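You operate a simulated robot arm through the tools that you are given. There is no shell and no other tool. Be economical: measure what you need, move in short steps, check, and stop when the job is done.

Carry out the task below with a simulated robot arm. There is one attempt and no reset: what you move stays moved.

## Task
Take the round pan from the top of the low table and put it on the top of the rim on the table. Then take the green filter mat and leave it in the dark pan. Then put the sealed teal tin from the top of the wall bench on the top of the teal dust box. Then put one of the short blue bags from the sack bench top on top of the orange filter. Then take the purple block and leave it on the grey tile. Then press the call button to switch it up. Then put the dustpan on the top of the sample bench away on the top of the measuring bench. Then take the small purple sieve on the top of the sample bench and put it away on the top of the test bench. Then take the hand brush from the top of the sample bench and leave it on the top of the test bench. Then take the green square tub and leave it in the grey large pan. Then take the steel weight from the top of the sample bench and leave it on the teal turntable top. Then stack the 59 green filter from the top of the sample bench on top of the 27 green filter. Then lift the blue bunker lid open. Keep to this order.

The check looks at the end state, three seconds after you hand in, the way a careful person would. Anything else that was tipped, shoved, dropped, spilled or broken makes it a failure. Lids that push on must go on centred and level and be pressed home; caps that screw on are set level and turned clockwise until they are tight.

## Robot
A 6-joint arm with a two-finger gripper on a trunk, on a base that drives. Base frame: it is fixed to the floor where the robot stands at the start and does not move with it; the origin is under the middle of the robot, x ahead of it, y to its left, z up; the surface under the hand at the start is at about z = 0.36. Units: m, degrees, N and s.
Its first joint turns from -166.0 to 166.0 degrees. Places, roughly: blue bunker lid [2.9, 3.7, 0.9]; call button [7.9, 0.8, 1.1]; dark pan (19x19x6 cm) [1.2, -3.5, 0.8]; dustpan (26x18x11 cm) [7.8, 2.6, 0.9]; green filter [7.5, 3.25, 0.75]; green filter mat (12x4x15 cm) [1.5, -3.5, 0.8]; green square tub (5x5x5 cm) [7.2, 2.7, 0.9]; grey tile (14x14x2 cm) [7.6, 1.7, 0.8]; hand brush (13x6x10 cm) [7.5, 2.8, 0.9]; large pan (34x34x8 cm) [7.4, 4.5, 0.9]; orange filter (11x11x11 cm) [6.2, -1.4, 0.8]; purple block (8x6x4 cm) [7.5, 0.6, 0.8]; round pan [0.5, 0, 0.5]; sealed teal tin [5.5, -3, 1]; short blue bag [6.25, -1.5, 0.75]; small purple sieve [7.5, 2.5, 1]; steel weight [7.75, 3.25, 0.75]; teal turntable top [3.8, 4.2, 0.8]; top of the measuring bench [4.5, 3.8, 0.8]; top of the rim on the table (26x26 cm) [0.78, -0.34, 0.56]; top of the teal dust box (42x18 cm) [4.86, -2.96, 0.8]; top of the test bench [7.3, 4.9, 0.9]. Payload 3.43 kg.
The tool frame sits at the grasp point between the pads (the TCP): z along the fingers, y along the line on which they close. The tips reach 0.02 m beyond it. Largest opening 0.19 m; the body of the gripper starts 0.248 m behind the TCP.
Orientation is that of the tool frame in the base frame, as [roll, pitch, yaw] about the fixed x, y, z axes, in that order (R = Rz(yaw) Ry(pitch) Rx(roll)). With the fingers straight down and closing along the base's y, the tool's x points along the base's -x, its y along +y and its z along -z.

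## Interface
- The arm moves only by the tool nudge_tool. Its arguments are lists of equal length, an entry for each row: "linear": the shift along the base's x, y, z in m, a list of three; "rot": the turn, a rotation vector about the base's x, y, z in degrees, a list of three. In form: {"linear": [[tx, ty, tz], ...], "rot": [[wx, wy, wz], ...]}. A call has 1 to 12 rows; each row is the pose to reach, as a shift and turn from the pose commanded when the call began. "grip" is the finger opening in m, from 0 to 0.19, set as the call begins (left out, the last holds). Rows are played at 5 a second. More than 0.05 m and 8.6 degrees between two rows, or a gripper value outside its range, and nothing of the call is played. Where a pose cannot be reached the arm comes as near as it can. A force on the tool above 40 N (or 10 N above the force at the start of the call, whichever is more), or a blocked arm, ends the call early, and 0.2 s more pass. Each finger travels about 0.045 m/s and halts on what it meets, pressing with about 24 N; the grip force reading is that of the motor and also rises with nothing between the fingers. The clock runs only during rows and for 0.2 s after the last one: add rows that repeat a pose to give the fingers time. The reply holds the time, the measured pose of the TCP, the force on the tool along the base axes, the opening and the grip force, in the units named above and with some noise, with the torque about the TCP (base axes, N m) and any sound that the robot's microphone picked up.
- Cameras (640 x 400 px; columns grow to the right, rows downward): "scene" is now at [0.0158, 0.1661, 1.2742]; the picture's right is [-0.56, -0.83, 0.00], its down [-0.57, 0.38, -0.73] and it looks along [0.60, -0.40, -0.69] (base axes); focal length 258 px, centre (320, 200). "wrist" rides on the gripper at [0.07, -0.008, -0.288] in the tool frame; the picture's right is [0.12, 0.99, 0.00], its down [-0.96, 0.12, -0.25] and it looks along [-0.25, 0.03, 0.97] (tool axes); focal length 261 px, centre (320, 200). There is no depth. A picture from a camera that has moved, and an enlarged one, comes with that camera's place and axes in the base frame and with its lens. The place of the scene camera against the robot may be out by one fixed shift of up to 0.025 m in any direction.
- camera(camera): a new picture of that camera. The clock stands still meanwhile.
- slide_trunk(by): slides the trunk up (or, below 0, down) by that many m; the arm and the scene camera ride with it, the base frame stays. It gives what a move gives, with no picture.
- steer(legs): drives the robot by 1 to 6 legs, each [ahead, turn to the left] in m and degrees, along the robot's own axes; the way and the turn of a leg run together, so that a leg with both is an arc; at most 1.5 m and 180 degrees a leg. The arm and the cameras ride along, it lands a little off, and it stops where it bumps. It gives what a move gives.
- head_to(pan, tilt): turns the head with the scene camera to pan (to the left, within 155 degrees either way) and tilt (down, from -29 to 69), counted from straight ahead of the robot. It gives what a move gives.
- zoom(camera, box): a new picture of the part [left, top, right, bottom] of that camera's present view, enlarged. The clock stands still meanwhile.
- close_job(): hands the job in; it is judged then, once.

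Go step by step. Nothing tells you exact positions but the pictures and the camera data: compare them with the known pose of the tool, close in by small moves and look again before you grip or let go. The budget is 567 turns and 360 pictures, counting those below and the enlarged ones. Unless the task says otherwise, let go and move clear before handing in.

The tools are called after "Call:" as name(argument=value, ...) on one line, values as JSON. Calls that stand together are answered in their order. nudge_tool: Moves the arm, as the interface text tells. Its arguments: {"type":"object","properties":{"linear":{"type":"array","items":{"type":"array","items":{"type":"number"}}},"rot":{"type":"array","items":{"type":"array","items":{"type":"number"}}},"grip":{"type":"number"}},"required":["linear","rot"]} The other tools are called the same way: slide_trunk (by) slides the trunk up or down; steer (legs) drives the base; head_to (pan, tilt) turns the head that bears the scene camera; camera (camera) takes a picture; zoom (camera, box) takes an enlarged picture of a part of a camera's view; close_job () hands the job in.

At the start:

```text
time_s: 0.0
tcp_pos: [0.8475, -0.0754, 0.8311]
tool_rot: [-180.0, -0.1, -179.9]
force: [0.8, 0.0, -0.3]
moment: [-0.03, 0.01, 0.0]
gripper_width: 0.19
grasp_force: 0.0
trunk travel left (down, up): [-0.1, 0.14]
robot x, y, heading: [0.0008, -0.0008, 0.1]
head pan, tilt: [-33.7, 43.4]
```

scene: 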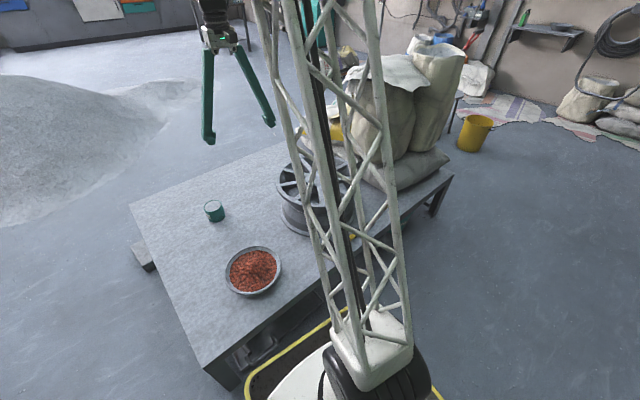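
wrist: 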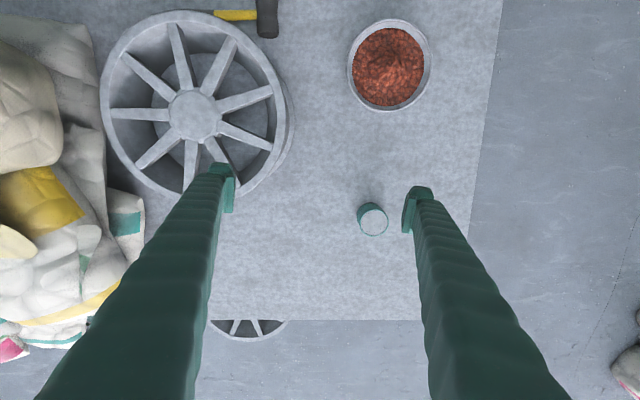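

The round pan with red contents sits at about (0.60, 0.07), and the wheel rim is at about (0.78, -0.35) with its top near z 0.56. I'll look at the pan closely first.

Call:
zoom(camera="wrist", box=[320, 0, 460, 120])

Call:
zoom(camera="scene", box=[190, 180, 320, 310])

```text
3.33 times, centred on (390, 60) of wrist
camera zoom: at [0.7781, -0.0846, 1.1202], right [-0.12, 0.99, 0.0], down [0.96, 0.12, 0.25], along [0.25, 0.03, -0.97], focal length 869 px, centre (87, 667)
```

zoom: 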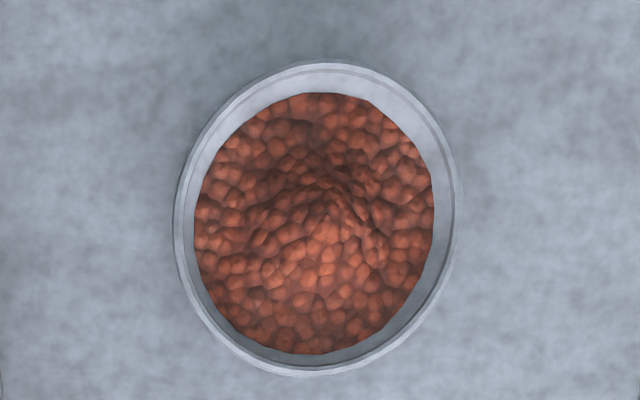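

```text
3.08 times, centred on (255, 245) of scene
camera zoom: at [0.0158, 0.1661, 1.2742], right [-0.56, -0.83, 0.0], down [-0.57, 0.38, -0.73], along [0.6, -0.4, -0.69], focal length 794 px, centre (520, 62)
```

zoom: 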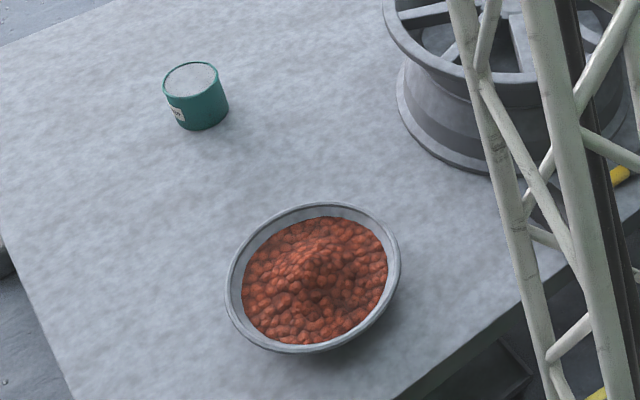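

The pan seems wider than the gripper opening, so I'll turn the tool and move it to the pan's left side for a low view of its wall.

Call:
nudge_tool(linear=[[-0.022, 0.034, 0], [-0.044, 0.068, 0], [-0.066, 0.1, 0], [-0.088, 0.136, 0], [-0.11, 0.17, 0], [-0.132, 0.204, 0], [-0.154, 0.238, 0], [-0.176, 0.272, 0], [-0.198, 0.306, 0], [-0.22, 0.34, 0], [-0.24, 0.375, 0]], rot=[[0, 0, 8.2], [0, 0, 16.4], [0, 0, 24.6], [0, 0, 32.8], [0, 0, 41], [0, 0, 49.2], [0, 0, 57.4], [0, 0, 65.6], [0, 0, 73.8], [0, 0, 82], [0, 0, 90]])

```text
time_s: 2.4
tcp_pos: [0.6071, 0.2989, 0.8304]
tool_rot: [-180.0, 0.0, -89.9]
force: [-0.6, -0.2, 0.0]
moment: [0.1, 0.03, -0.01]
gripper_width: 0.1903
grasp_force: 0.0
trunk travel left (down, up): [-0.1, 0.14]
robot x, y, heading: [-0.0005, 0.0014, 0.1]
head pan, tilt: [-33.7, 43.4]
```

Now I'll tilt the tool towards -y and go down for a side view of the pan.

Call:
nudge_tool(linear=[[0, 0, -0.03], [0, 0, -0.06], [0, 0, -0.09], [0, 0, -0.12], [0, 0, -0.15], [0, 0, -0.18], [0, 0, -0.21], [0, 0, -0.24]], rot=[[-7.5, 0, 0], [-15, 0, 0], [-22.5, 0, 0], [-30, 0, 0], [-37.5, 0, 0], [-45, 0, 0], [-52.5, 0, 0], [-60, 0, 0]])

Call:
camera(camera="wrist")

```text
time_s: 4.2
tcp_pos: [0.607, 0.2995, 0.592]
tool_rot: [-179.8, -60.0, -90.0]
force: [-0.6, -1.3, 0.8]
moment: [0.25, -0.1, 0.14]
gripper_width: 0.1897
grasp_force: 0.1
trunk travel left (down, up): [-0.1, 0.14]
robot x, y, heading: [0.0009, 0.0022, -0.0]
head pan, tilt: [-33.7, 43.4]
```

```text
355 pictures are left
camera wrist: at [0.6156, 0.5131, 0.7989], right [-0.99, -0.06, 0.1], down [-0.11, 0.7, -0.71], along [-0.03, -0.72, -0.7], focal length 261 px, centre (320, 200)
```

wrist: 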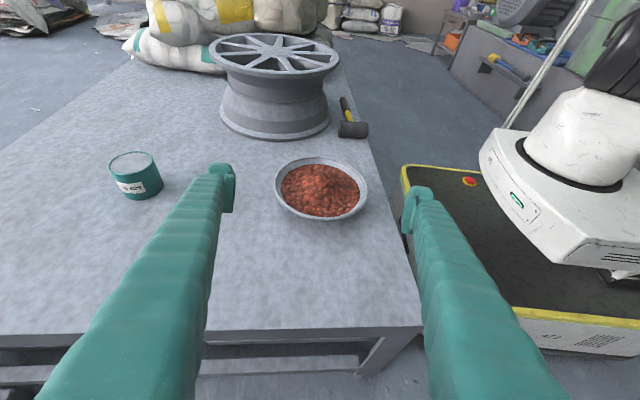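

Call:
zoom(camera="wrist", box=[260, 140, 390, 240])

```text
4.00 times, centred on (325, 190) of wrist
camera zoom: at [0.6156, 0.5131, 0.7989], right [-0.99, -0.06, 0.1], down [-0.11, 0.7, -0.71], along [-0.03, -0.72, -0.7], focal length 1043 px, centre (300, 240)
```

zoom: 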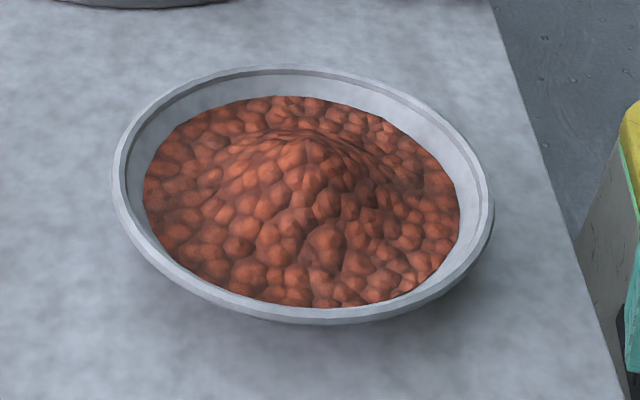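

The pan is a flared bowl: rim centre about (0.598, 0.066, 0.402), radius about 0.108. I'll pinch its rim wall on the +y side with the tool tilted along the wall, so I'm reorienting first.

Call:
nudge_tool(linear=[[0, 0, 0.02], [0, 0, 0.04], [0, 0, 0.06]], rot=[[7, 0, 0], [14, 0, 0], [20, 0, 0]])

Call:
nudge_tool(linear=[[0, 0, 0], [0, 0, 0], [0, 0, 0], [0, 0, 0], [0, 0, 0], [0, 0, 0], [0, 0, 0], [0, 0, 0], [0, 0, 0], [0, 0, 0], [0, 0, 0], [0, 0, 0]], rot=[[0, -4.8, -5.7], [0, -9.6, -11.5], [0, -14.5, -17.2], [0, -19.3, -23], [0, -24.1, -28.7], [0, -28.9, -34.5], [0, -33.7, -40.2], [0, -38.6, -46], [0, -43.4, -51.7], [0, -48.2, -57.5], [0, -53, -63.2], [0, -57.9, -68.9]], grip=0.04)

Call:
camera(camera="wrist")

```text
time_s: 5.0
tcp_pos: [0.6079, 0.2996, 0.6487]
tool_rot: [179.9, -40.0, -90.0]
force: [0.3, 0.0, -2.0]
moment: [-0.29, 0.06, -0.06]
gripper_width: 0.1904
grasp_force: 0.2
trunk travel left (down, up): [-0.1, 0.14]
robot x, y, heading: [0.0016, 0.0007, 0.1]
head pan, tilt: [-33.7, 43.4]
```

```text
time_s: 7.6
tcp_pos: [0.6075, 0.2999, 0.6516]
tool_rot: [-139.9, 0.0, 180.0]
force: [0.2, 0.6, 0.0]
moment: [0.01, 0.0, -0.02]
gripper_width: 0.0401
grasp_force: 0.1
trunk travel left (down, up): [-0.1, 0.14]
robot x, y, heading: [0.0025, 0.0021, 0.3]
head pan, tilt: [-33.7, 43.4]
```

```text
353 pictures are left
camera wrist: at [0.5376, 0.4779, 0.878], right [-0.12, 0.76, -0.64], down [0.96, 0.25, 0.12], along [0.25, -0.6, -0.76], focal length 261 px, centre (320, 200)
```

wrist: 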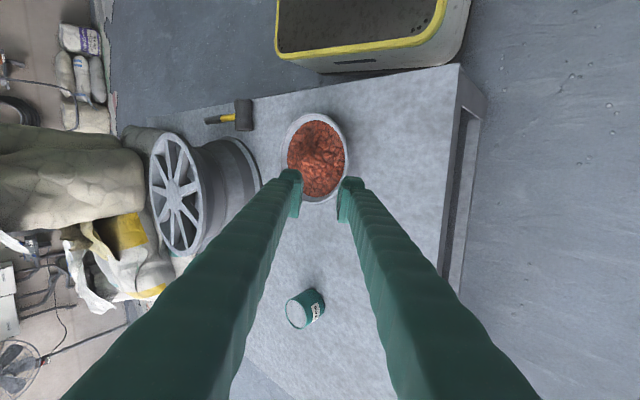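

Call:
nudge_tool(linear=[[-0.003, -0.016, -0.045], [-0.006, -0.032, -0.09], [-0.0095, -0.048, -0.135], [-0.0095, -0.063, -0.173]], rot=[[0, 0, 0], [0, 0, 0], [0, 0, 0], [0, 0, 0]])

Call:
camera(camera="wrist")

```text
time_s: 8.6
tcp_pos: [0.5988, 0.2371, 0.4786]
tool_rot: [-140.0, 0.0, 179.9]
force: [-0.8, -0.3, 1.1]
moment: [0.08, -0.03, 0.05]
gripper_width: 0.0399
grasp_force: 0.0
trunk travel left (down, up): [-0.1, 0.14]
robot x, y, heading: [-0.0019, -0.0035, -0.1]
head pan, tilt: [-33.7, 43.4]
```

```text
352 pictures are left
camera wrist: at [0.5283, 0.4141, 0.7056], right [-0.12, 0.76, -0.64], down [0.96, 0.25, 0.12], along [0.25, -0.6, -0.76], focal length 261 px, centre (320, 200)
```

wrist: 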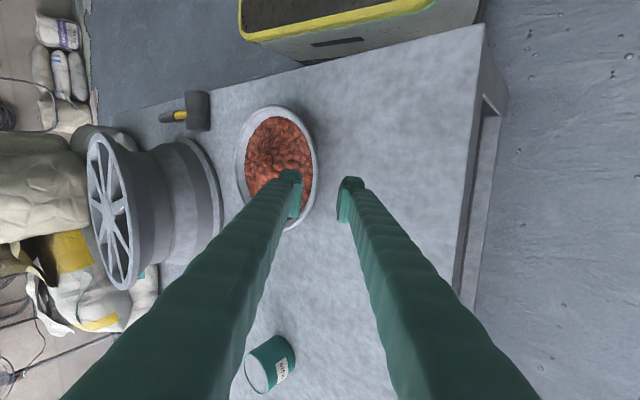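

Call:
zoom(camera="wrist", box=[220, 90, 360, 240])

```text
2.67 times, centred on (290, 165) of wrist
camera zoom: at [0.5283, 0.4141, 0.7056], right [-0.12, 0.76, -0.64], down [0.96, 0.25, 0.12], along [0.25, -0.6, -0.76], focal length 695 px, centre (400, 293)
```

zoom: 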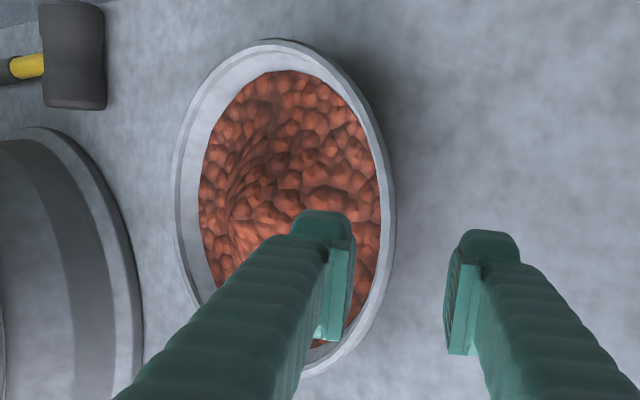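

Call:
nudge_tool(linear=[[0, -0.024, -0.016], [-0.002, -0.048, -0.033]], rot=[[5, 0, 0], [10, 0, 0]], grip=0.028)

Call:
zoom(camera="wrist", box=[220, 110, 400, 230])

```text
time_s: 9.2
tcp_pos: [0.5955, 0.1893, 0.4449]
tool_rot: [-150.0, 0.0, -179.9]
force: [-0.5, 0.4, -0.8]
moment: [-0.13, -0.06, 0.0]
gripper_width: 0.0277
grasp_force: 0.1
trunk travel left (down, up): [-0.1, 0.14]
robot x, y, heading: [0.0012, -0.0008, -0.1]
head pan, tilt: [-33.7, 43.4]
```

```text
3.33 times, centred on (310, 170) of wrist
camera zoom: at [0.5254, 0.3246, 0.6993], right [-0.12, 0.86, -0.5], down [0.96, 0.23, 0.16], along [0.25, -0.46, -0.85], focal length 869 px, centre (353, 300)
```

zoom: 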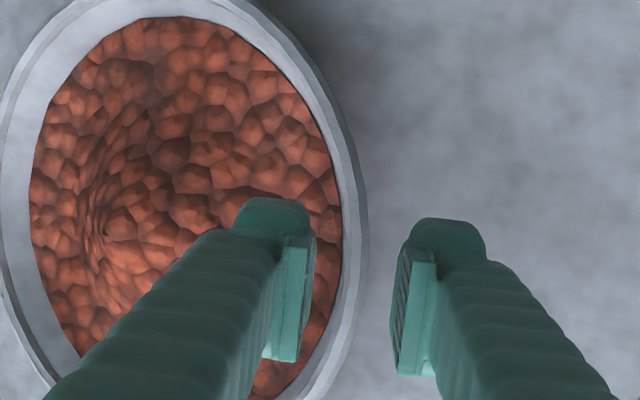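

The rim is centred between the pads. I'm advancing along the tool axis, watching the force.

Call:
nudge_tool(linear=[[0, -0.007, -0.012], [0, -0.014, -0.0242], [0, -0.02, -0.0346], [0, -0.0245, -0.0424]], rot=[[0, 0, 0], [0, 0, 0], [0, 0, 0], [0, 0, 0]])

Call:
zoom(camera="wrist", box=[220, 110, 400, 230])

```text
time_s: 10.2
tcp_pos: [0.5963, 0.1629, 0.4022]
tool_rot: [-150.0, 0.0, -180.0]
force: [0.2, -0.3, 0.8]
moment: [0.0, -0.03, 0.01]
gripper_width: 0.0277
grasp_force: 0.0
trunk travel left (down, up): [-0.1, 0.14]
robot x, y, heading: [-0.0018, -0.0013, 0.3]
head pan, tilt: [-33.7, 43.4]
```

```text
3.33 times, centred on (310, 170) of wrist
camera zoom: at [0.5258, 0.3001, 0.6572], right [-0.12, 0.86, -0.5], down [0.96, 0.22, 0.16], along [0.25, -0.46, -0.85], focal length 869 px, centre (353, 300)
```

zoom: 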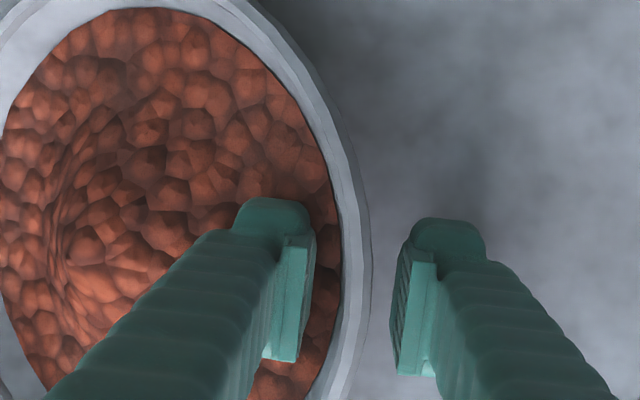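

Call:
nudge_tool(linear=[[0, -0.0025, -0.0043], [0, -0.005, -0.0087]], rot=[[0, 0, 0], [0, 0, 0]])

Call:
zoom(camera="wrist", box=[220, 110, 400, 230])

Call:
zoom(camera="scene", box=[190, 200, 320, 310])

```text
time_s: 10.8
tcp_pos: [0.5962, 0.1586, 0.3941]
tool_rot: [-149.9, 0.0, 180.0]
force: [-0.6, 0.1, 0.5]
moment: [0.01, -0.01, 0.03]
gripper_width: 0.0283
grasp_force: 0.1
trunk travel left (down, up): [-0.1, 0.14]
robot x, y, heading: [0.0005, -0.0011, -0.2]
head pan, tilt: [-33.7, 43.4]
```

```text
3.33 times, centred on (310, 170) of wrist
camera zoom: at [0.526, 0.2949, 0.6485], right [-0.12, 0.86, -0.5], down [0.96, 0.22, 0.16], along [0.25, -0.46, -0.85], focal length 869 px, centre (353, 300)
```

zoom: 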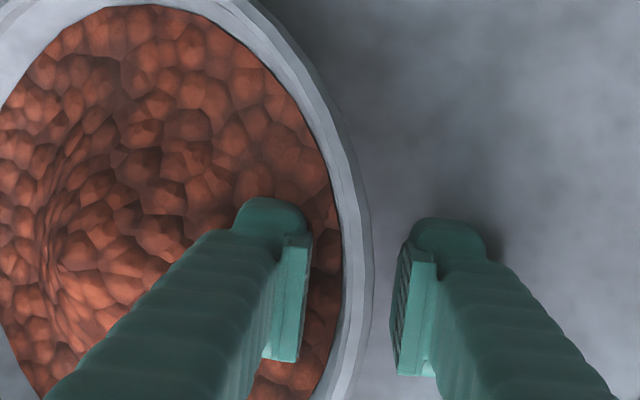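

```text
3.64 times, centred on (255, 255) of scene
camera zoom: at [0.0157, 0.1664, 1.2741], right [-0.56, -0.83, 0.0], down [-0.57, 0.38, -0.73], along [0.6, -0.4, -0.69], focal length 938 px, centre (556, 0)
```

zoom: 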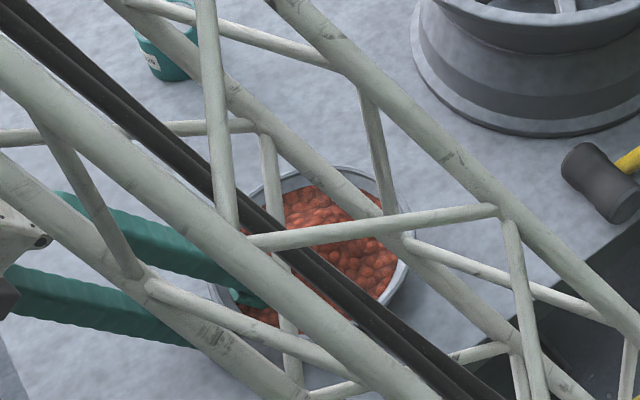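

Call:
nudge_tool(linear=[[0, 0, 0], [0, 0, 0], [0, 0, 0], [0, 0, 0]], rot=[[0, 0, 0], [0, 0, 0], [0, 0, 0], [0, 0, 0]], grip=0.0)

Call:
zoom(camera="wrist", box=[220, 110, 400, 230])

```text
time_s: 11.8
tcp_pos: [0.5967, 0.1581, 0.3949]
tool_rot: [-149.9, 0.1, 179.9]
force: [-0.8, -9.8, 37.5]
moment: [-0.89, 0.79, 0.26]
gripper_width: 0.0118
grasp_force: 24.3
trunk travel left (down, up): [-0.1, 0.14]
robot x, y, heading: [0.0001, 0.0028, -0.1]
head pan, tilt: [-33.7, 43.4]
```

```text
3.33 times, centred on (310, 170) of wrist
camera zoom: at [0.5255, 0.2949, 0.6497], right [-0.12, 0.86, -0.5], down [0.96, 0.22, 0.16], along [0.25, -0.46, -0.85], focal length 869 px, centre (353, 300)
```

zoom: 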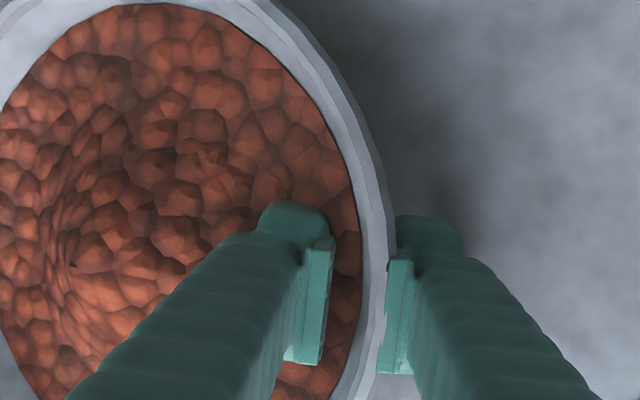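

Call:
nudge_tool(linear=[[0, 0, 0.003], [0, 0, 0.005], [0, 0, 0.005]], rot=[[0, 0, 0], [0, 0, 0], [0, 0, 0]])

Call:
zoom(camera="wrist", box=[220, 110, 400, 230])

```text
time_s: 12.6
tcp_pos: [0.5968, 0.1606, 0.3986]
tool_rot: [-150.0, 0.1, 180.0]
force: [2.5, 1.3, 2.6]
moment: [-0.85, 0.15, 0.46]
gripper_width: 0.0091
grasp_force: 24.8
trunk travel left (down, up): [-0.1, 0.14]
robot x, y, heading: [-0.0017, 0.0018, 0.2]
head pan, tilt: [-33.7, 43.4]
```

```text
3.33 times, centred on (310, 170) of wrist
camera zoom: at [0.5264, 0.2956, 0.6534], right [-0.12, 0.86, -0.5], down [0.96, 0.23, 0.16], along [0.25, -0.46, -0.85], focal length 869 px, centre (353, 300)
```

zoom: 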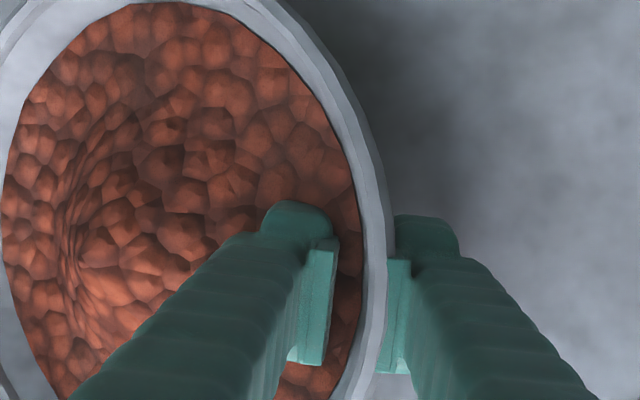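

Call:
nudge_tool(linear=[[0, 0, 0.006], [0, 0, 0.012], [0, 0, 0.02], [0, 0, 0.02]], rot=[[0, 0, 0], [0, 0, 0], [0, 0, 0], [0, 0, 0]])

Call:
zoom(camera="wrist", box=[200, 70, 400, 230])

Call:
camera(camera="scene")

```text
time_s: 13.6
tcp_pos: [0.5961, 0.1585, 0.4192]
tool_rot: [-149.8, 0.0, 180.0]
force: [0.9, 0.4, -4.4]
moment: [0.02, 0.01, 0.03]
gripper_width: 0.0069
grasp_force: 24.2
trunk travel left (down, up): [-0.1, 0.14]
robot x, y, heading: [0.0001, 0.0025, 0.1]
head pan, tilt: [-33.7, 43.4]
```

```text
2.50 times, centred on (300, 150) of wrist
camera zoom: at [0.5268, 0.2953, 0.6735], right [-0.12, 0.86, -0.5], down [0.96, 0.22, 0.16], along [0.25, -0.46, -0.85], focal length 652 px, centre (370, 325)
```

zoom: 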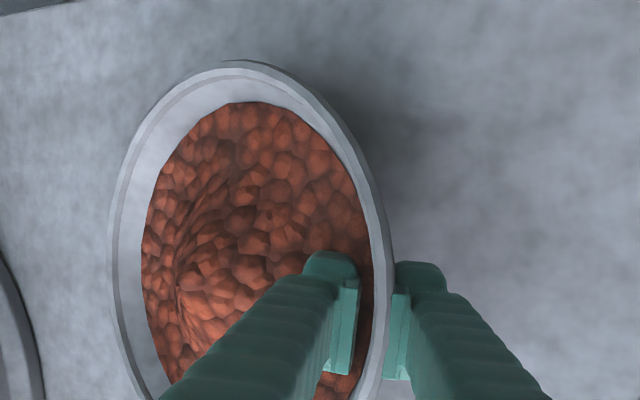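

```text
343 pictures are left
camera scene: at [0.0159, 0.1663, 1.2741], right [-0.56, -0.83, 0.0], down [-0.57, 0.38, -0.73], along [0.6, -0.4, -0.69], focal length 258 px, centre (320, 200)
```

scene: 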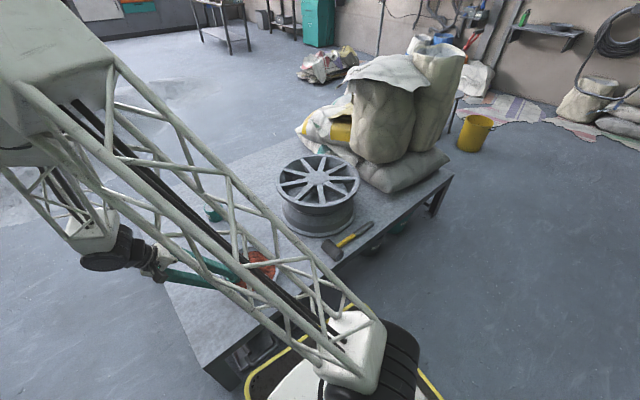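

The pan is tilted about 6° with its far edge still on the table, but the pads seem to have aligned with the wall. I'll lift a little more to see whether the grip carries the moment.

Call:
nudge_tool(linear=[[0, 0, 0.004], [0, 0, 0.008], [0, 0, 0.008]], rot=[[0, 0, 0], [0, 0, 0], [0, 0, 0]])

Call:
zoom(camera="wrist", box=[200, 70, 400, 230])

```text
time_s: 14.4
tcp_pos: [0.5964, 0.1597, 0.4268]
tool_rot: [-150.1, 0.0, -180.0]
force: [0.0, -0.1, -8.3]
moment: [0.73, 0.02, 0.0]
gripper_width: 0.0071
grasp_force: 24.7
trunk travel left (down, up): [-0.1, 0.14]
robot x, y, heading: [0.0015, -0.0024, 0.2]
head pan, tilt: [-33.7, 43.4]
```

```text
2.50 times, centred on (300, 150) of wrist
camera zoom: at [0.5268, 0.2955, 0.6815], right [-0.12, 0.86, -0.5], down [0.96, 0.22, 0.16], along [0.25, -0.46, -0.85], focal length 652 px, centre (370, 325)
```

zoom: 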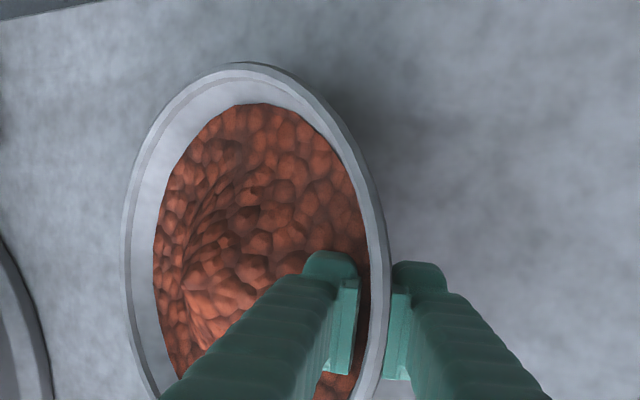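

The grip now carries the whole pan (about 0.85 kg) with a tilt near 9°. I'm lifting it and levelling by turning the tool -9° about x.

Call:
nudge_tool(linear=[[0, 0, 0.005], [0, 0, 0.01], [0, 0, 0.015], [0, 0, 0.02], [0, 0, 0.025], [0, 0, 0.03]], rot=[[-1.5, 0, 0], [-3, 0, 0], [-4.5, 0, 0], [-6, 0, 0], [-7.5, 0, 0], [-9, 0, 0]])

Call:
zoom(camera="wrist", box=[200, 70, 400, 230])

Call:
zoom(camera="scene", box=[190, 200, 320, 310])

```text
time_s: 15.8
tcp_pos: [0.5964, 0.1591, 0.4557]
tool_rot: [-140.9, 0.0, 179.9]
force: [-0.6, 0.5, -9.3]
moment: [0.79, 0.01, -0.02]
gripper_width: 0.0074
grasp_force: 24.5
trunk travel left (down, up): [-0.1, 0.14]
robot x, y, heading: [0.0034, -0.0049, -0.1]
head pan, tilt: [-33.7, 43.4]
```

```text
2.50 times, centred on (300, 150) of wrist
camera zoom: at [0.5265, 0.3332, 0.687], right [-0.12, 0.77, -0.63], down [0.96, 0.25, 0.12], along [0.25, -0.59, -0.77], focal length 652 px, centre (370, 325)
```

zoom: 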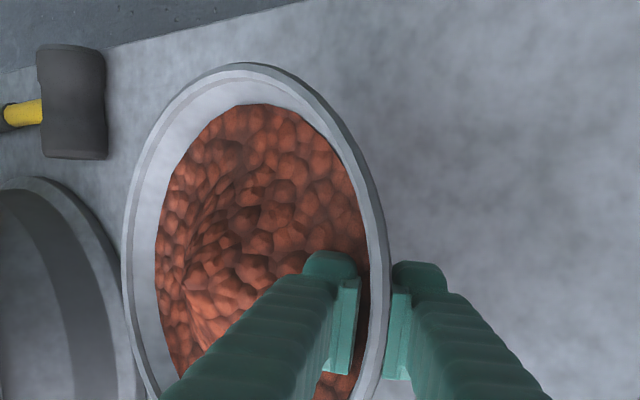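

```text
3.64 times, centred on (255, 255) of scene
camera zoom: at [0.016, 0.1663, 1.2741], right [-0.56, -0.83, 0.0], down [-0.57, 0.38, -0.73], along [0.6, -0.4, -0.69], focal length 938 px, centre (556, 0)
```

zoom: 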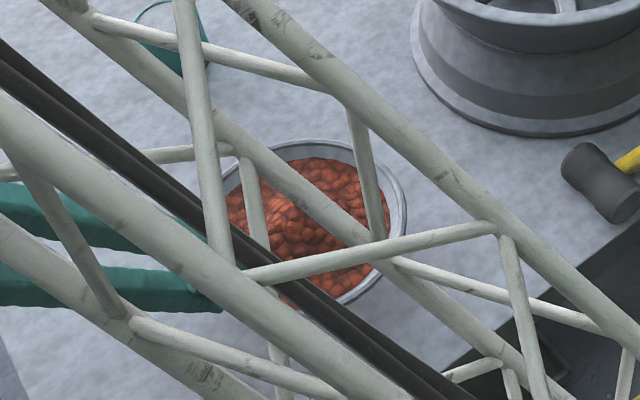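

The pan is held rigidly and roughly level. I'm raising it to clear the wheel rim.

Call:
nudge_tool(linear=[[0, 0, 0.02], [0, 0, 0.04], [0, 0, 0.06], [0, 0, 0.08], [0, 0, 0.1], [0, 0, 0.12], [0, 0, 0.14], [0, 0, 0.16], [0, 0, 0.18], [0, 0, 0.2], [0, 0, 0.22]], rot=[[0, 0, 0], [0, 0, 0], [0, 0, 0], [0, 0, 0], [0, 0, 0], [0, 0, 0], [0, 0, 0], [0, 0, 0], [0, 0, 0], [0, 0, 0], [0, 0, 0]])

Call:
camera(camera="scene")

```text
time_s: 18.2
tcp_pos: [0.5972, 0.1586, 0.6769]
tool_rot: [-140.9, -0.1, -180.0]
force: [-0.4, 0.3, -8.9]
moment: [0.71, 0.03, -0.03]
gripper_width: 0.0074
grasp_force: 23.7
trunk travel left (down, up): [-0.1, 0.14]
robot x, y, heading: [-0.0038, 0.0012, 0.4]
head pan, tilt: [-33.7, 43.4]
```

```text
339 pictures are left
camera scene: at [0.0162, 0.1665, 1.274], right [-0.56, -0.83, 0.0], down [-0.57, 0.38, -0.73], along [0.6, -0.4, -0.69], focal length 258 px, centre (320, 200)
```

scene: 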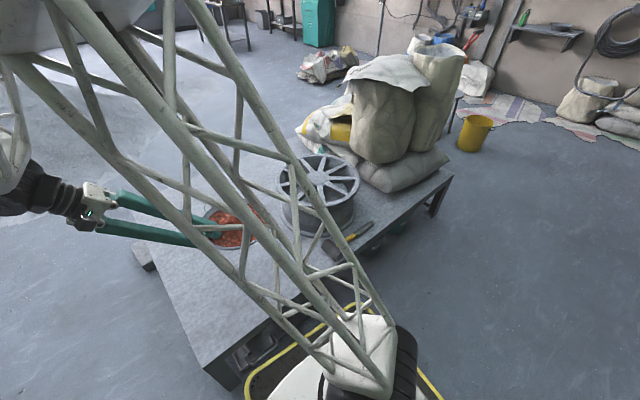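

Call:
nudge_tool(linear=[[0.015, -0.033, 0], [0.03, -0.066, 0], [0.046, -0.099, 0], [0.061, -0.132, 0], [0.076, -0.164, 0], [0.091, -0.197, 0], [0.107, -0.23, 0], [0.122, -0.263, 0], [0.137, -0.295, 0], [0.152, -0.328, 0], [0.168, -0.361, 0], [0.183, -0.394, 0]], rot=[[0, 0, 0], [0, 0, 0], [0, 0, 0], [0, 0, 0], [0, 0, 0], [0, 0, 0], [0, 0, 0], [0, 0, 0], [0, 0, 0], [0, 0, 0], [0, 0, 0], [0, 0, 0]])

Call:
camera(camera="wrist")

Call:
camera(camera="scene")

```text
time_s: 20.8
tcp_pos: [0.7792, -0.2349, 0.6776]
tool_rot: [-141.0, 0.0, -180.0]
force: [-0.5, 0.5, -8.6]
moment: [0.74, 0.05, 0.03]
gripper_width: 0.0075
grasp_force: 24.2
trunk travel left (down, up): [-0.1, 0.14]
robot x, y, heading: [0.0019, 0.0029, 0.2]
head pan, tilt: [-33.7, 43.4]
```

```text
338 pictures are left
camera wrist: at [0.7089, -0.0608, 0.9079], right [-0.12, 0.77, -0.63], down [0.96, 0.25, 0.12], along [0.25, -0.59, -0.77], focal length 261 px, centre (320, 200)
```

wrist: 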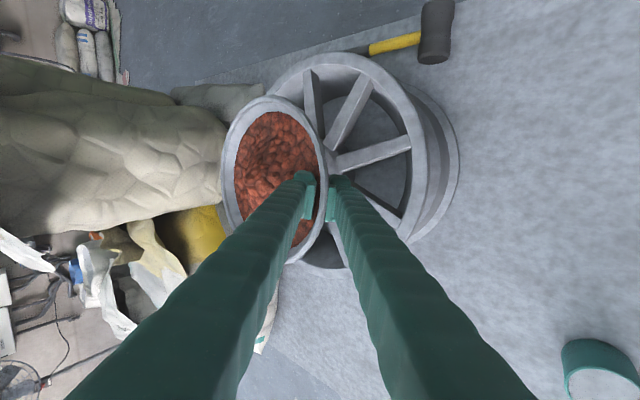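

```text
337 pictures are left
camera scene: at [0.0159, 0.1661, 1.2741], right [-0.56, -0.83, 0.0], down [-0.57, 0.38, -0.73], along [0.6, -0.4, -0.69], focal length 258 px, centre (320, 200)
```

scene: 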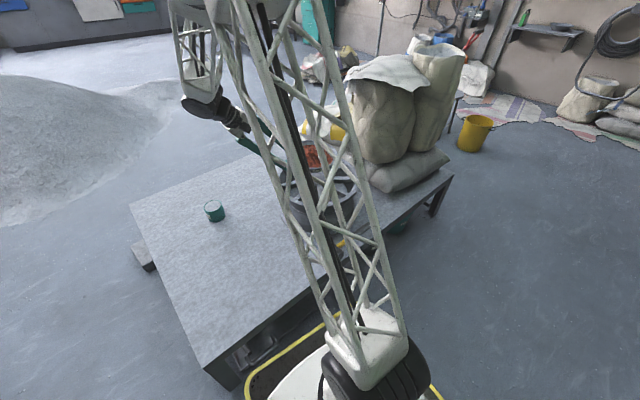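

The pan is over the wheel. I'm lowering it in small steps, watching the force.

Call:
nudge_tool(linear=[[0, 0, -0.015], [0, 0, -0.03], [0, 0, -0.045], [0, 0, -0.055], [0, 0, -0.06]], rot=[[0, 0, 0], [0, 0, 0], [0, 0, 0], [0, 0, 0], [0, 0, 0]])

Call:
zoom(camera="wrist", box=[200, 20, 480, 280])

```text
time_s: 22.0
tcp_pos: [0.779, -0.2357, 0.6172]
tool_rot: [-141.1, 0.0, 180.0]
force: [0.1, 0.5, -8.5]
moment: [0.81, 0.02, 0.04]
gripper_width: 0.0075
grasp_force: 24.0
trunk travel left (down, up): [-0.1, 0.14]
robot x, y, heading: [0.0031, 0.0001, -0.2]
head pan, tilt: [-33.7, 43.4]
```

```text
1.54 times, centred on (340, 150) of wrist
camera zoom: at [0.7092, -0.0612, 0.8471], right [-0.12, 0.77, -0.63], down [0.96, 0.25, 0.12], along [0.25, -0.59, -0.77], focal length 401 px, centre (289, 277)
```

zoom: 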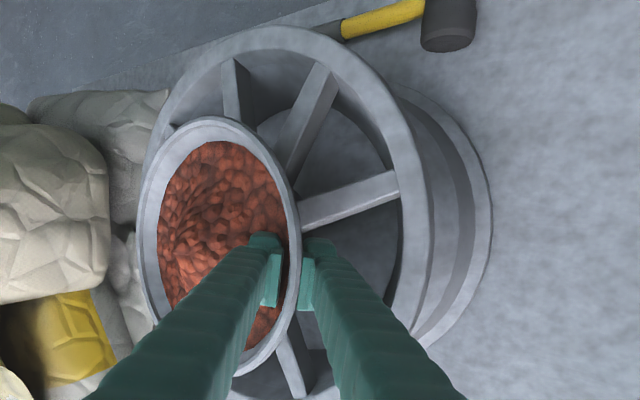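

Call:
nudge_tool(linear=[[0, 0, -0.004], [0, 0, -0.008], [0, 0, -0.011], [0, 0, -0.014], [0, 0, -0.017], [0, 0, -0.02]], rot=[[-0.5, 0, 0], [-1, 0, 0], [-1, 0, 0], [-1, 0, 0], [-1, 0, 0], [-1, 0, 0]])

```text
time_s: 23.4
tcp_pos: [0.7795, -0.2353, 0.5971]
tool_rot: [-139.9, 0.0, -179.9]
force: [0.2, 3.7, 1.5]
moment: [0.01, 0.71, -0.26]
gripper_width: 0.0069
grasp_force: 23.8
trunk travel left (down, up): [-0.1, 0.14]
robot x, y, heading: [-0.0026, -0.0036, 0.2]
head pan, tilt: [-33.7, 43.4]
```

Call:
zoom(camera="wrist", box=[200, 20, 480, 280])

Call:
camera(camera="scene")

```text
1.54 times, centred on (340, 150) of wrist
camera zoom: at [0.7095, -0.0567, 0.8247], right [-0.12, 0.76, -0.64], down [0.96, 0.25, 0.12], along [0.25, -0.6, -0.76], focal length 401 px, centre (289, 277)
```

zoom: 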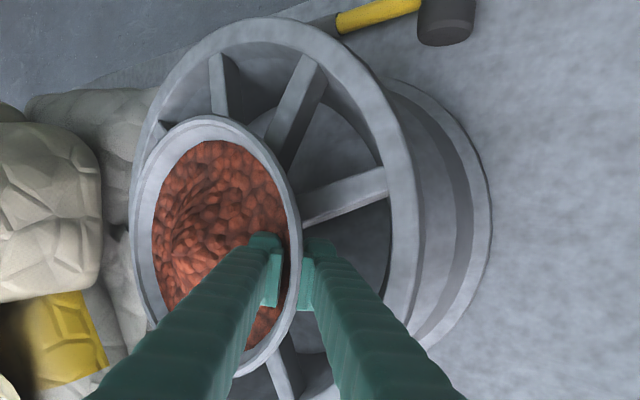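

```text
334 pictures are left
camera scene: at [0.0157, 0.1662, 1.2743], right [-0.55, -0.83, 0.0], down [-0.57, 0.38, -0.73], along [0.6, -0.4, -0.69], focal length 258 px, centre (320, 200)
```

scene: 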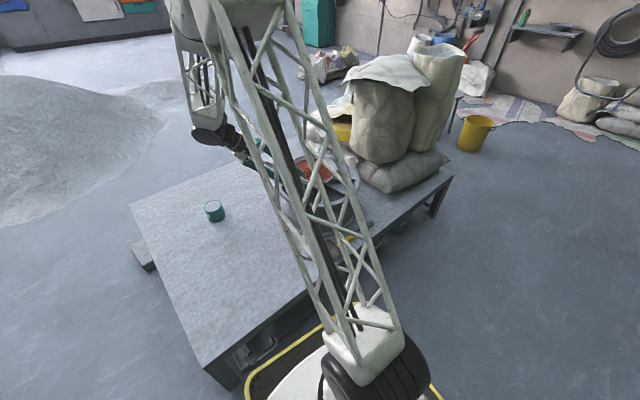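

It has made contact with the hub and the weight is carried. I'm releasing and retreating along the tool axis.

Call:
nudge_tool(linear=[[0, 0, 0], [0, 0, 0], [0, 0, 0]], rot=[[0, 0, 0], [0, 0, 0], [0, 0, 0]], grip=0.03)

Call:
zoom(camera="wrist", box=[200, 20, 480, 280])

```text
time_s: 24.2
tcp_pos: [0.7796, -0.2355, 0.5973]
tool_rot: [-140.0, 0.0, 180.0]
force: [-0.4, -0.2, -0.6]
moment: [0.02, 0.01, 0.0]
gripper_width: 0.0299
grasp_force: 0.0
trunk travel left (down, up): [-0.1, 0.14]
robot x, y, heading: [0.0002, 0.0004, -0.2]
head pan, tilt: [-33.7, 43.4]
```

```text
1.54 times, centred on (340, 150) of wrist
camera zoom: at [0.7095, -0.0573, 0.8243], right [-0.12, 0.76, -0.64], down [0.96, 0.25, 0.12], along [0.25, -0.6, -0.76], focal length 401 px, centre (289, 277)
```

zoom: 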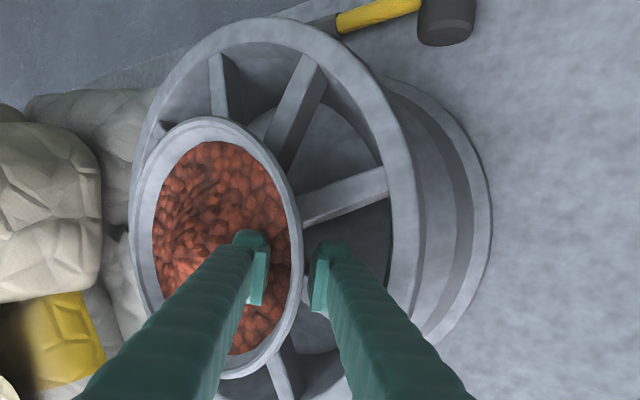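

Call:
nudge_tool(linear=[[0, 0.0096, 0.0115], [0, 0.0257, 0.0306], [0, 0.045, 0.0536], [0, 0.07, 0.09], [0, 0.09, 0.13], [0, 0.11, 0.17], [0, 0.13, 0.21]], rot=[[0, 0, 0], [0, 0, 0], [0, 0, 0], [0, 0, 0], [8, 0, 0], [16, 0, 0], [24, 0, 0]])

Call:
camera(camera="wrist")

```text
time_s: 25.8
tcp_pos: [0.7814, -0.1033, 0.8067]
tool_rot: [-164.0, 0.0, -179.9]
force: [-0.1, 1.0, -1.2]
moment: [-0.16, 0.09, -0.04]
gripper_width: 0.0302
grasp_force: 0.1
trunk travel left (down, up): [-0.1, 0.14]
robot x, y, heading: [0.0018, 0.0007, 0.2]
head pan, tilt: [-33.7, 43.4]
```

```text
332 pictures are left
camera wrist: at [0.7108, -0.0339, 1.0865], right [-0.12, 0.95, -0.27], down [0.96, 0.18, 0.21], along [0.25, -0.24, -0.94], focal length 261 px, centre (320, 200)
```

wrist: 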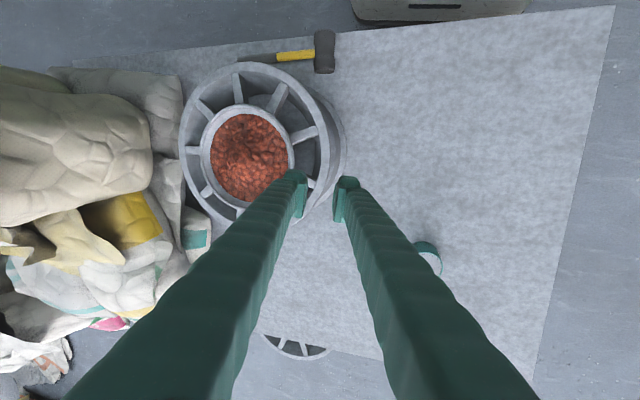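

The pan sits centrally on the rim, so step 1 is done. Next I'm looking around to plan the drive to the dark pan near (1.2, -3.5).

Call:
head_to(pan=-80, tilt=25)

Call:
camera(camera="scene")

Call:
head_to(pan=-140, tilt=25)

Call:
camera(camera="scene")

```text
time_s: 26.9
tcp_pos: [0.7797, -0.1054, 0.8062]
tool_rot: [-163.9, 0.0, 180.0]
force: [-0.1, -0.8, -1.0]
moment: [-0.03, -0.01, -0.04]
gripper_width: 0.0298
grasp_force: 0.0
trunk travel left (down, up): [-0.1, 0.14]
robot x, y, heading: [0.0013, -0.001, 0.1]
head pan, tilt: [-80.0, 25.0]
```

```text
331 pictures are left
camera scene: at [-0.0368, 0.1212, 1.3024], right [-0.98, -0.17, 0.0], down [-0.07, 0.42, -0.91], along [0.16, -0.89, -0.42], focal length 258 px, centre (320, 200)
```

scene: 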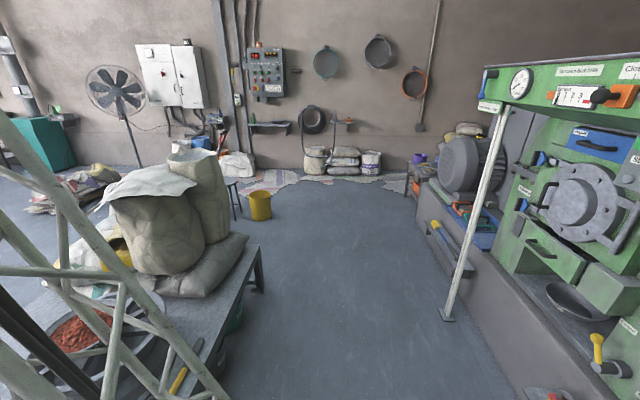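

```text
time_s: 28.2
tcp_pos: [0.7806, -0.1059, 0.8051]
tool_rot: [-164.0, -0.1, -179.9]
force: [-0.6, -0.3, 0.1]
moment: [0.02, 0.02, 0.0]
gripper_width: 0.0301
grasp_force: 0.2
trunk travel left (down, up): [-0.1, 0.14]
robot x, y, heading: [0.001, 0.0032, -0.2]
head pan, tilt: [-140.0, 25.0]
```

```text
330 pictures are left
camera scene: at [-0.1234, 0.1526, 1.3025], right [-0.64, 0.77, 0.0], down [0.32, 0.27, -0.91], along [-0.69, -0.58, -0.42], focal length 258 px, centre (320, 200)
```

scene: 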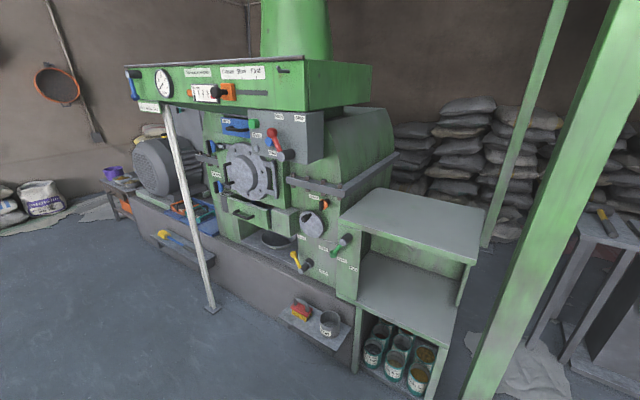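

Call:
head_to(pan=-72, tilt=15)

Call:
zoom(camera="scene", box=[220, 90, 460, 240])

Call:
zoom(camera="scene", box=[290, 130, 390, 200])

```text
time_s: 29.6
tcp_pos: [0.7811, -0.1042, 0.8062]
tool_rot: [-164.0, 0.0, -180.0]
force: [0.9, -0.6, -0.4]
moment: [0.0, -0.03, -0.02]
gripper_width: 0.0301
grasp_force: 0.1
trunk travel left (down, up): [-0.1, 0.14]
robot x, y, heading: [0.0025, -0.001, 0.0]
head pan, tilt: [-72.0, 15.0]
```

```text
2.67 times, centred on (340, 165) of scene
camera zoom: at [-0.0241, 0.123, 1.3187], right [-0.95, -0.31, 0.0], down [-0.08, 0.25, -0.97], along [0.3, -0.92, -0.26], focal length 688 px, centre (267, 293)
```

zoom: 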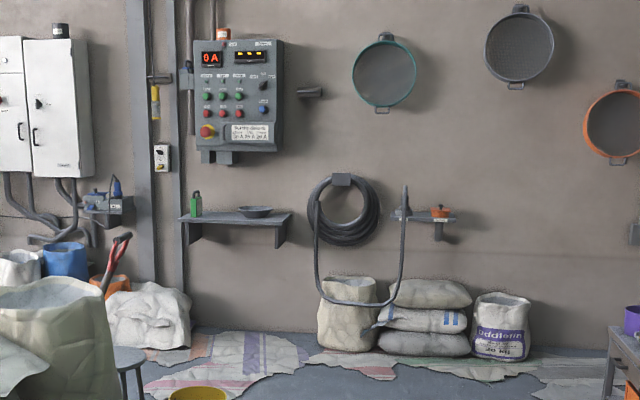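

```text
5.71 times, centred on (340, 165) of scene
camera zoom: at [-0.0241, 0.123, 1.3187], right [-0.95, -0.31, 0.0], down [-0.08, 0.25, -0.97], along [0.3, -0.92, -0.26], focal length 1475 px, centre (206, 400)
```

zoom: 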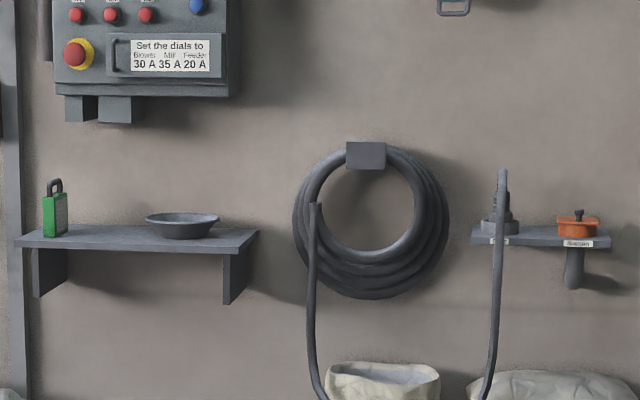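

Call:
head_to(pan=155, tilt=40)

Call:
camera(camera="scene")

Call:
head_to(pan=-100, tilt=65)

Call:
camera(camera="scene")

Call:
head_to(pan=60, tilt=55)

Call:
camera(camera="scene")

```text
time_s: 32.9
tcp_pos: [0.7793, -0.105, 0.8065]
tool_rot: [-164.0, 0.0, 180.0]
force: [0.4, -0.2, 0.7]
moment: [0.02, -0.02, 0.03]
gripper_width: 0.0302
grasp_force: 0.2
trunk travel left (down, up): [-0.1, 0.14]
robot x, y, heading: [-0.0024, 0.0016, 0.2]
head pan, tilt: [154.7, 40.0]
```

```text
327 pictures are left
camera scene: at [-0.1297, 0.2483, 1.2791], right [0.43, 0.9, 0.0], down [0.58, -0.27, -0.77], along [-0.69, 0.33, -0.64], focal length 258 px, centre (320, 200)
```

scene: 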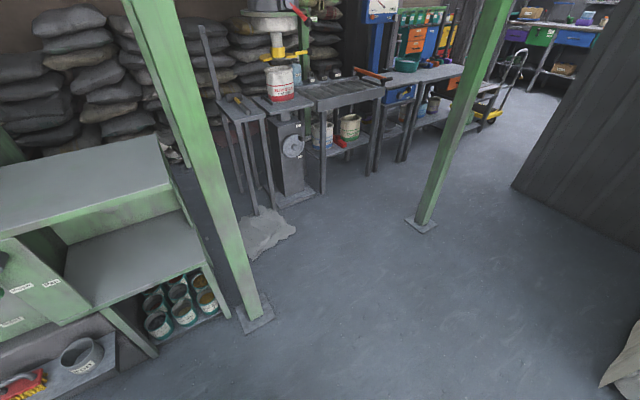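

```text
time_s: 36.4
tcp_pos: [0.781, -0.1066, 0.8063]
tool_rot: [-163.8, 0.0, 180.0]
force: [-0.4, 1.0, -0.6]
moment: [0.01, 0.0, 0.01]
gripper_width: 0.0301
grasp_force: 0.1
trunk travel left (down, up): [-0.1, 0.14]
robot x, y, heading: [-0.0002, -0.0017, -0.0]
head pan, tilt: [-100.0, 65.0]
```

```text
326 pictures are left
camera scene: at [-0.0634, 0.1521, 1.2468], right [-0.98, 0.17, 0.0], down [0.16, 0.89, -0.42], along [-0.07, -0.42, -0.91], focal length 258 px, centre (320, 200)
```

scene: 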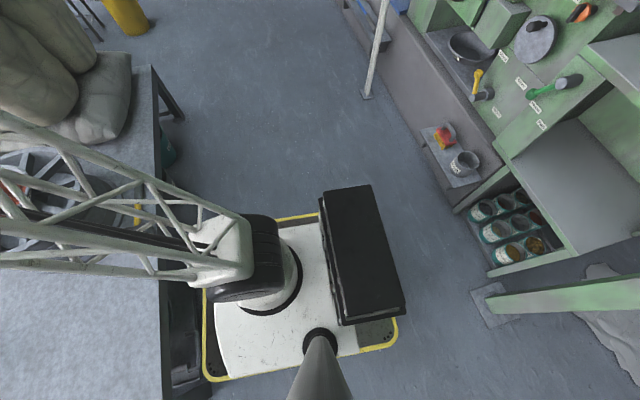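

```text
time_s: 38.9
tcp_pos: [0.7806, -0.1046, 0.8059]
tool_rot: [-164.0, 0.0, -180.0]
force: [0.8, -0.9, -1.0]
moment: [-0.02, 0.0, 0.06]
gripper_width: 0.0299
grasp_force: 0.1
trunk travel left (down, up): [-0.1, 0.14]
robot x, y, heading: [0.0006, 0.0024, -0.0]
head pan, tilt: [60.0, 55.0]
```

```text
325 pictures are left
camera scene: at [-0.0168, 0.2743, 1.2584], right [0.87, -0.5, 0.0], down [-0.41, -0.71, -0.57], along [0.29, 0.5, -0.82], focal length 258 px, centre (320, 200)
```

scene: 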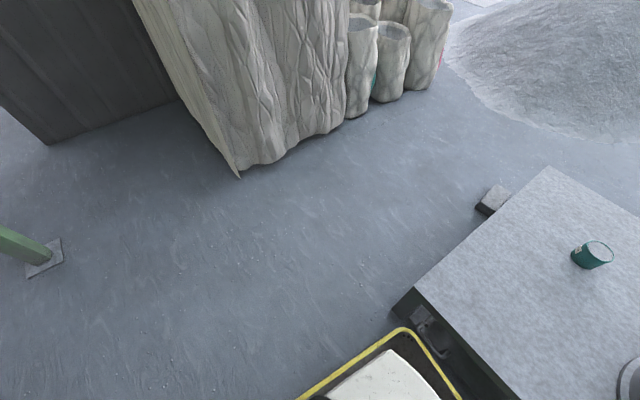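

Robot base is about 0.70 x 0.55 m, and there's an aisle at x of about -0.15 to -0.1. I'm bringing the arm to a compact high pose, then backing off and turning.

Call:
nudge_tool(linear=[[-0.03, 0.017, 0.04], [-0.06, 0.034, 0.08], [-0.09, 0.05, 0.12], [-0.12, 0.068, 0.16], [-0.15, 0.085, 0.2], [-0.18, 0.1, 0.24]], rot=[[3, 0, 0], [6, 0, 0], [9, 0, 0], [12, 0, 0], [16, 0, 0], [16, 0, 0]])

Call:
steer(legs=[[-0.16, 0], [0, -90]])

Call:
head_to(pan=0, tilt=35)

Call:
camera(camera="scene")

```text
refused: row 1 steps farther than a row can; nothing moved
```

```text
time_s: 44.4
tcp_pos: [-0.2747, -0.7786, 0.8051]
tool_rot: [-164.0, 0.0, 89.2]
force: [-0.2, 0.3, 0.1]
moment: [0.0, 0.0, 0.0]
gripper_width: 0.0299
grasp_force: 0.0
trunk travel left (down, up): [-0.1, 0.14]
robot x, y, heading: [-0.1579, 0.0004, -90.6]
head pan, tilt: [60.0, 55.0]
```

```text
time_s: 45.7
tcp_pos: [-0.2757, -0.7791, 0.8065]
tool_rot: [-164.0, 0.0, 89.4]
force: [-1.2, 0.1, -0.1]
moment: [0.01, 0.0, 0.0]
gripper_width: 0.0299
grasp_force: 0.0
trunk travel left (down, up): [-0.1, 0.14]
robot x, y, heading: [-0.1616, 0.0004, -90.8]
head pan, tilt: [0.0, 35.0]
```

```text
324 pictures are left
camera scene: at [0.0452, -0.0175, 1.2867], right [-1.0, 0.01, 0.0], down [0.01, 0.57, -0.82], along [-0.01, -0.82, -0.57], focal length 258 px, centre (320, 200)
```

scene: 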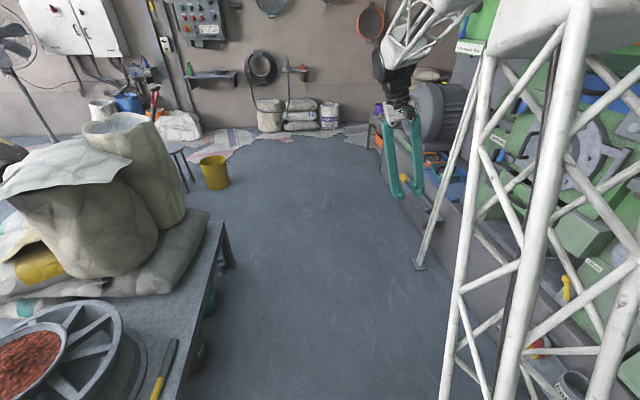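

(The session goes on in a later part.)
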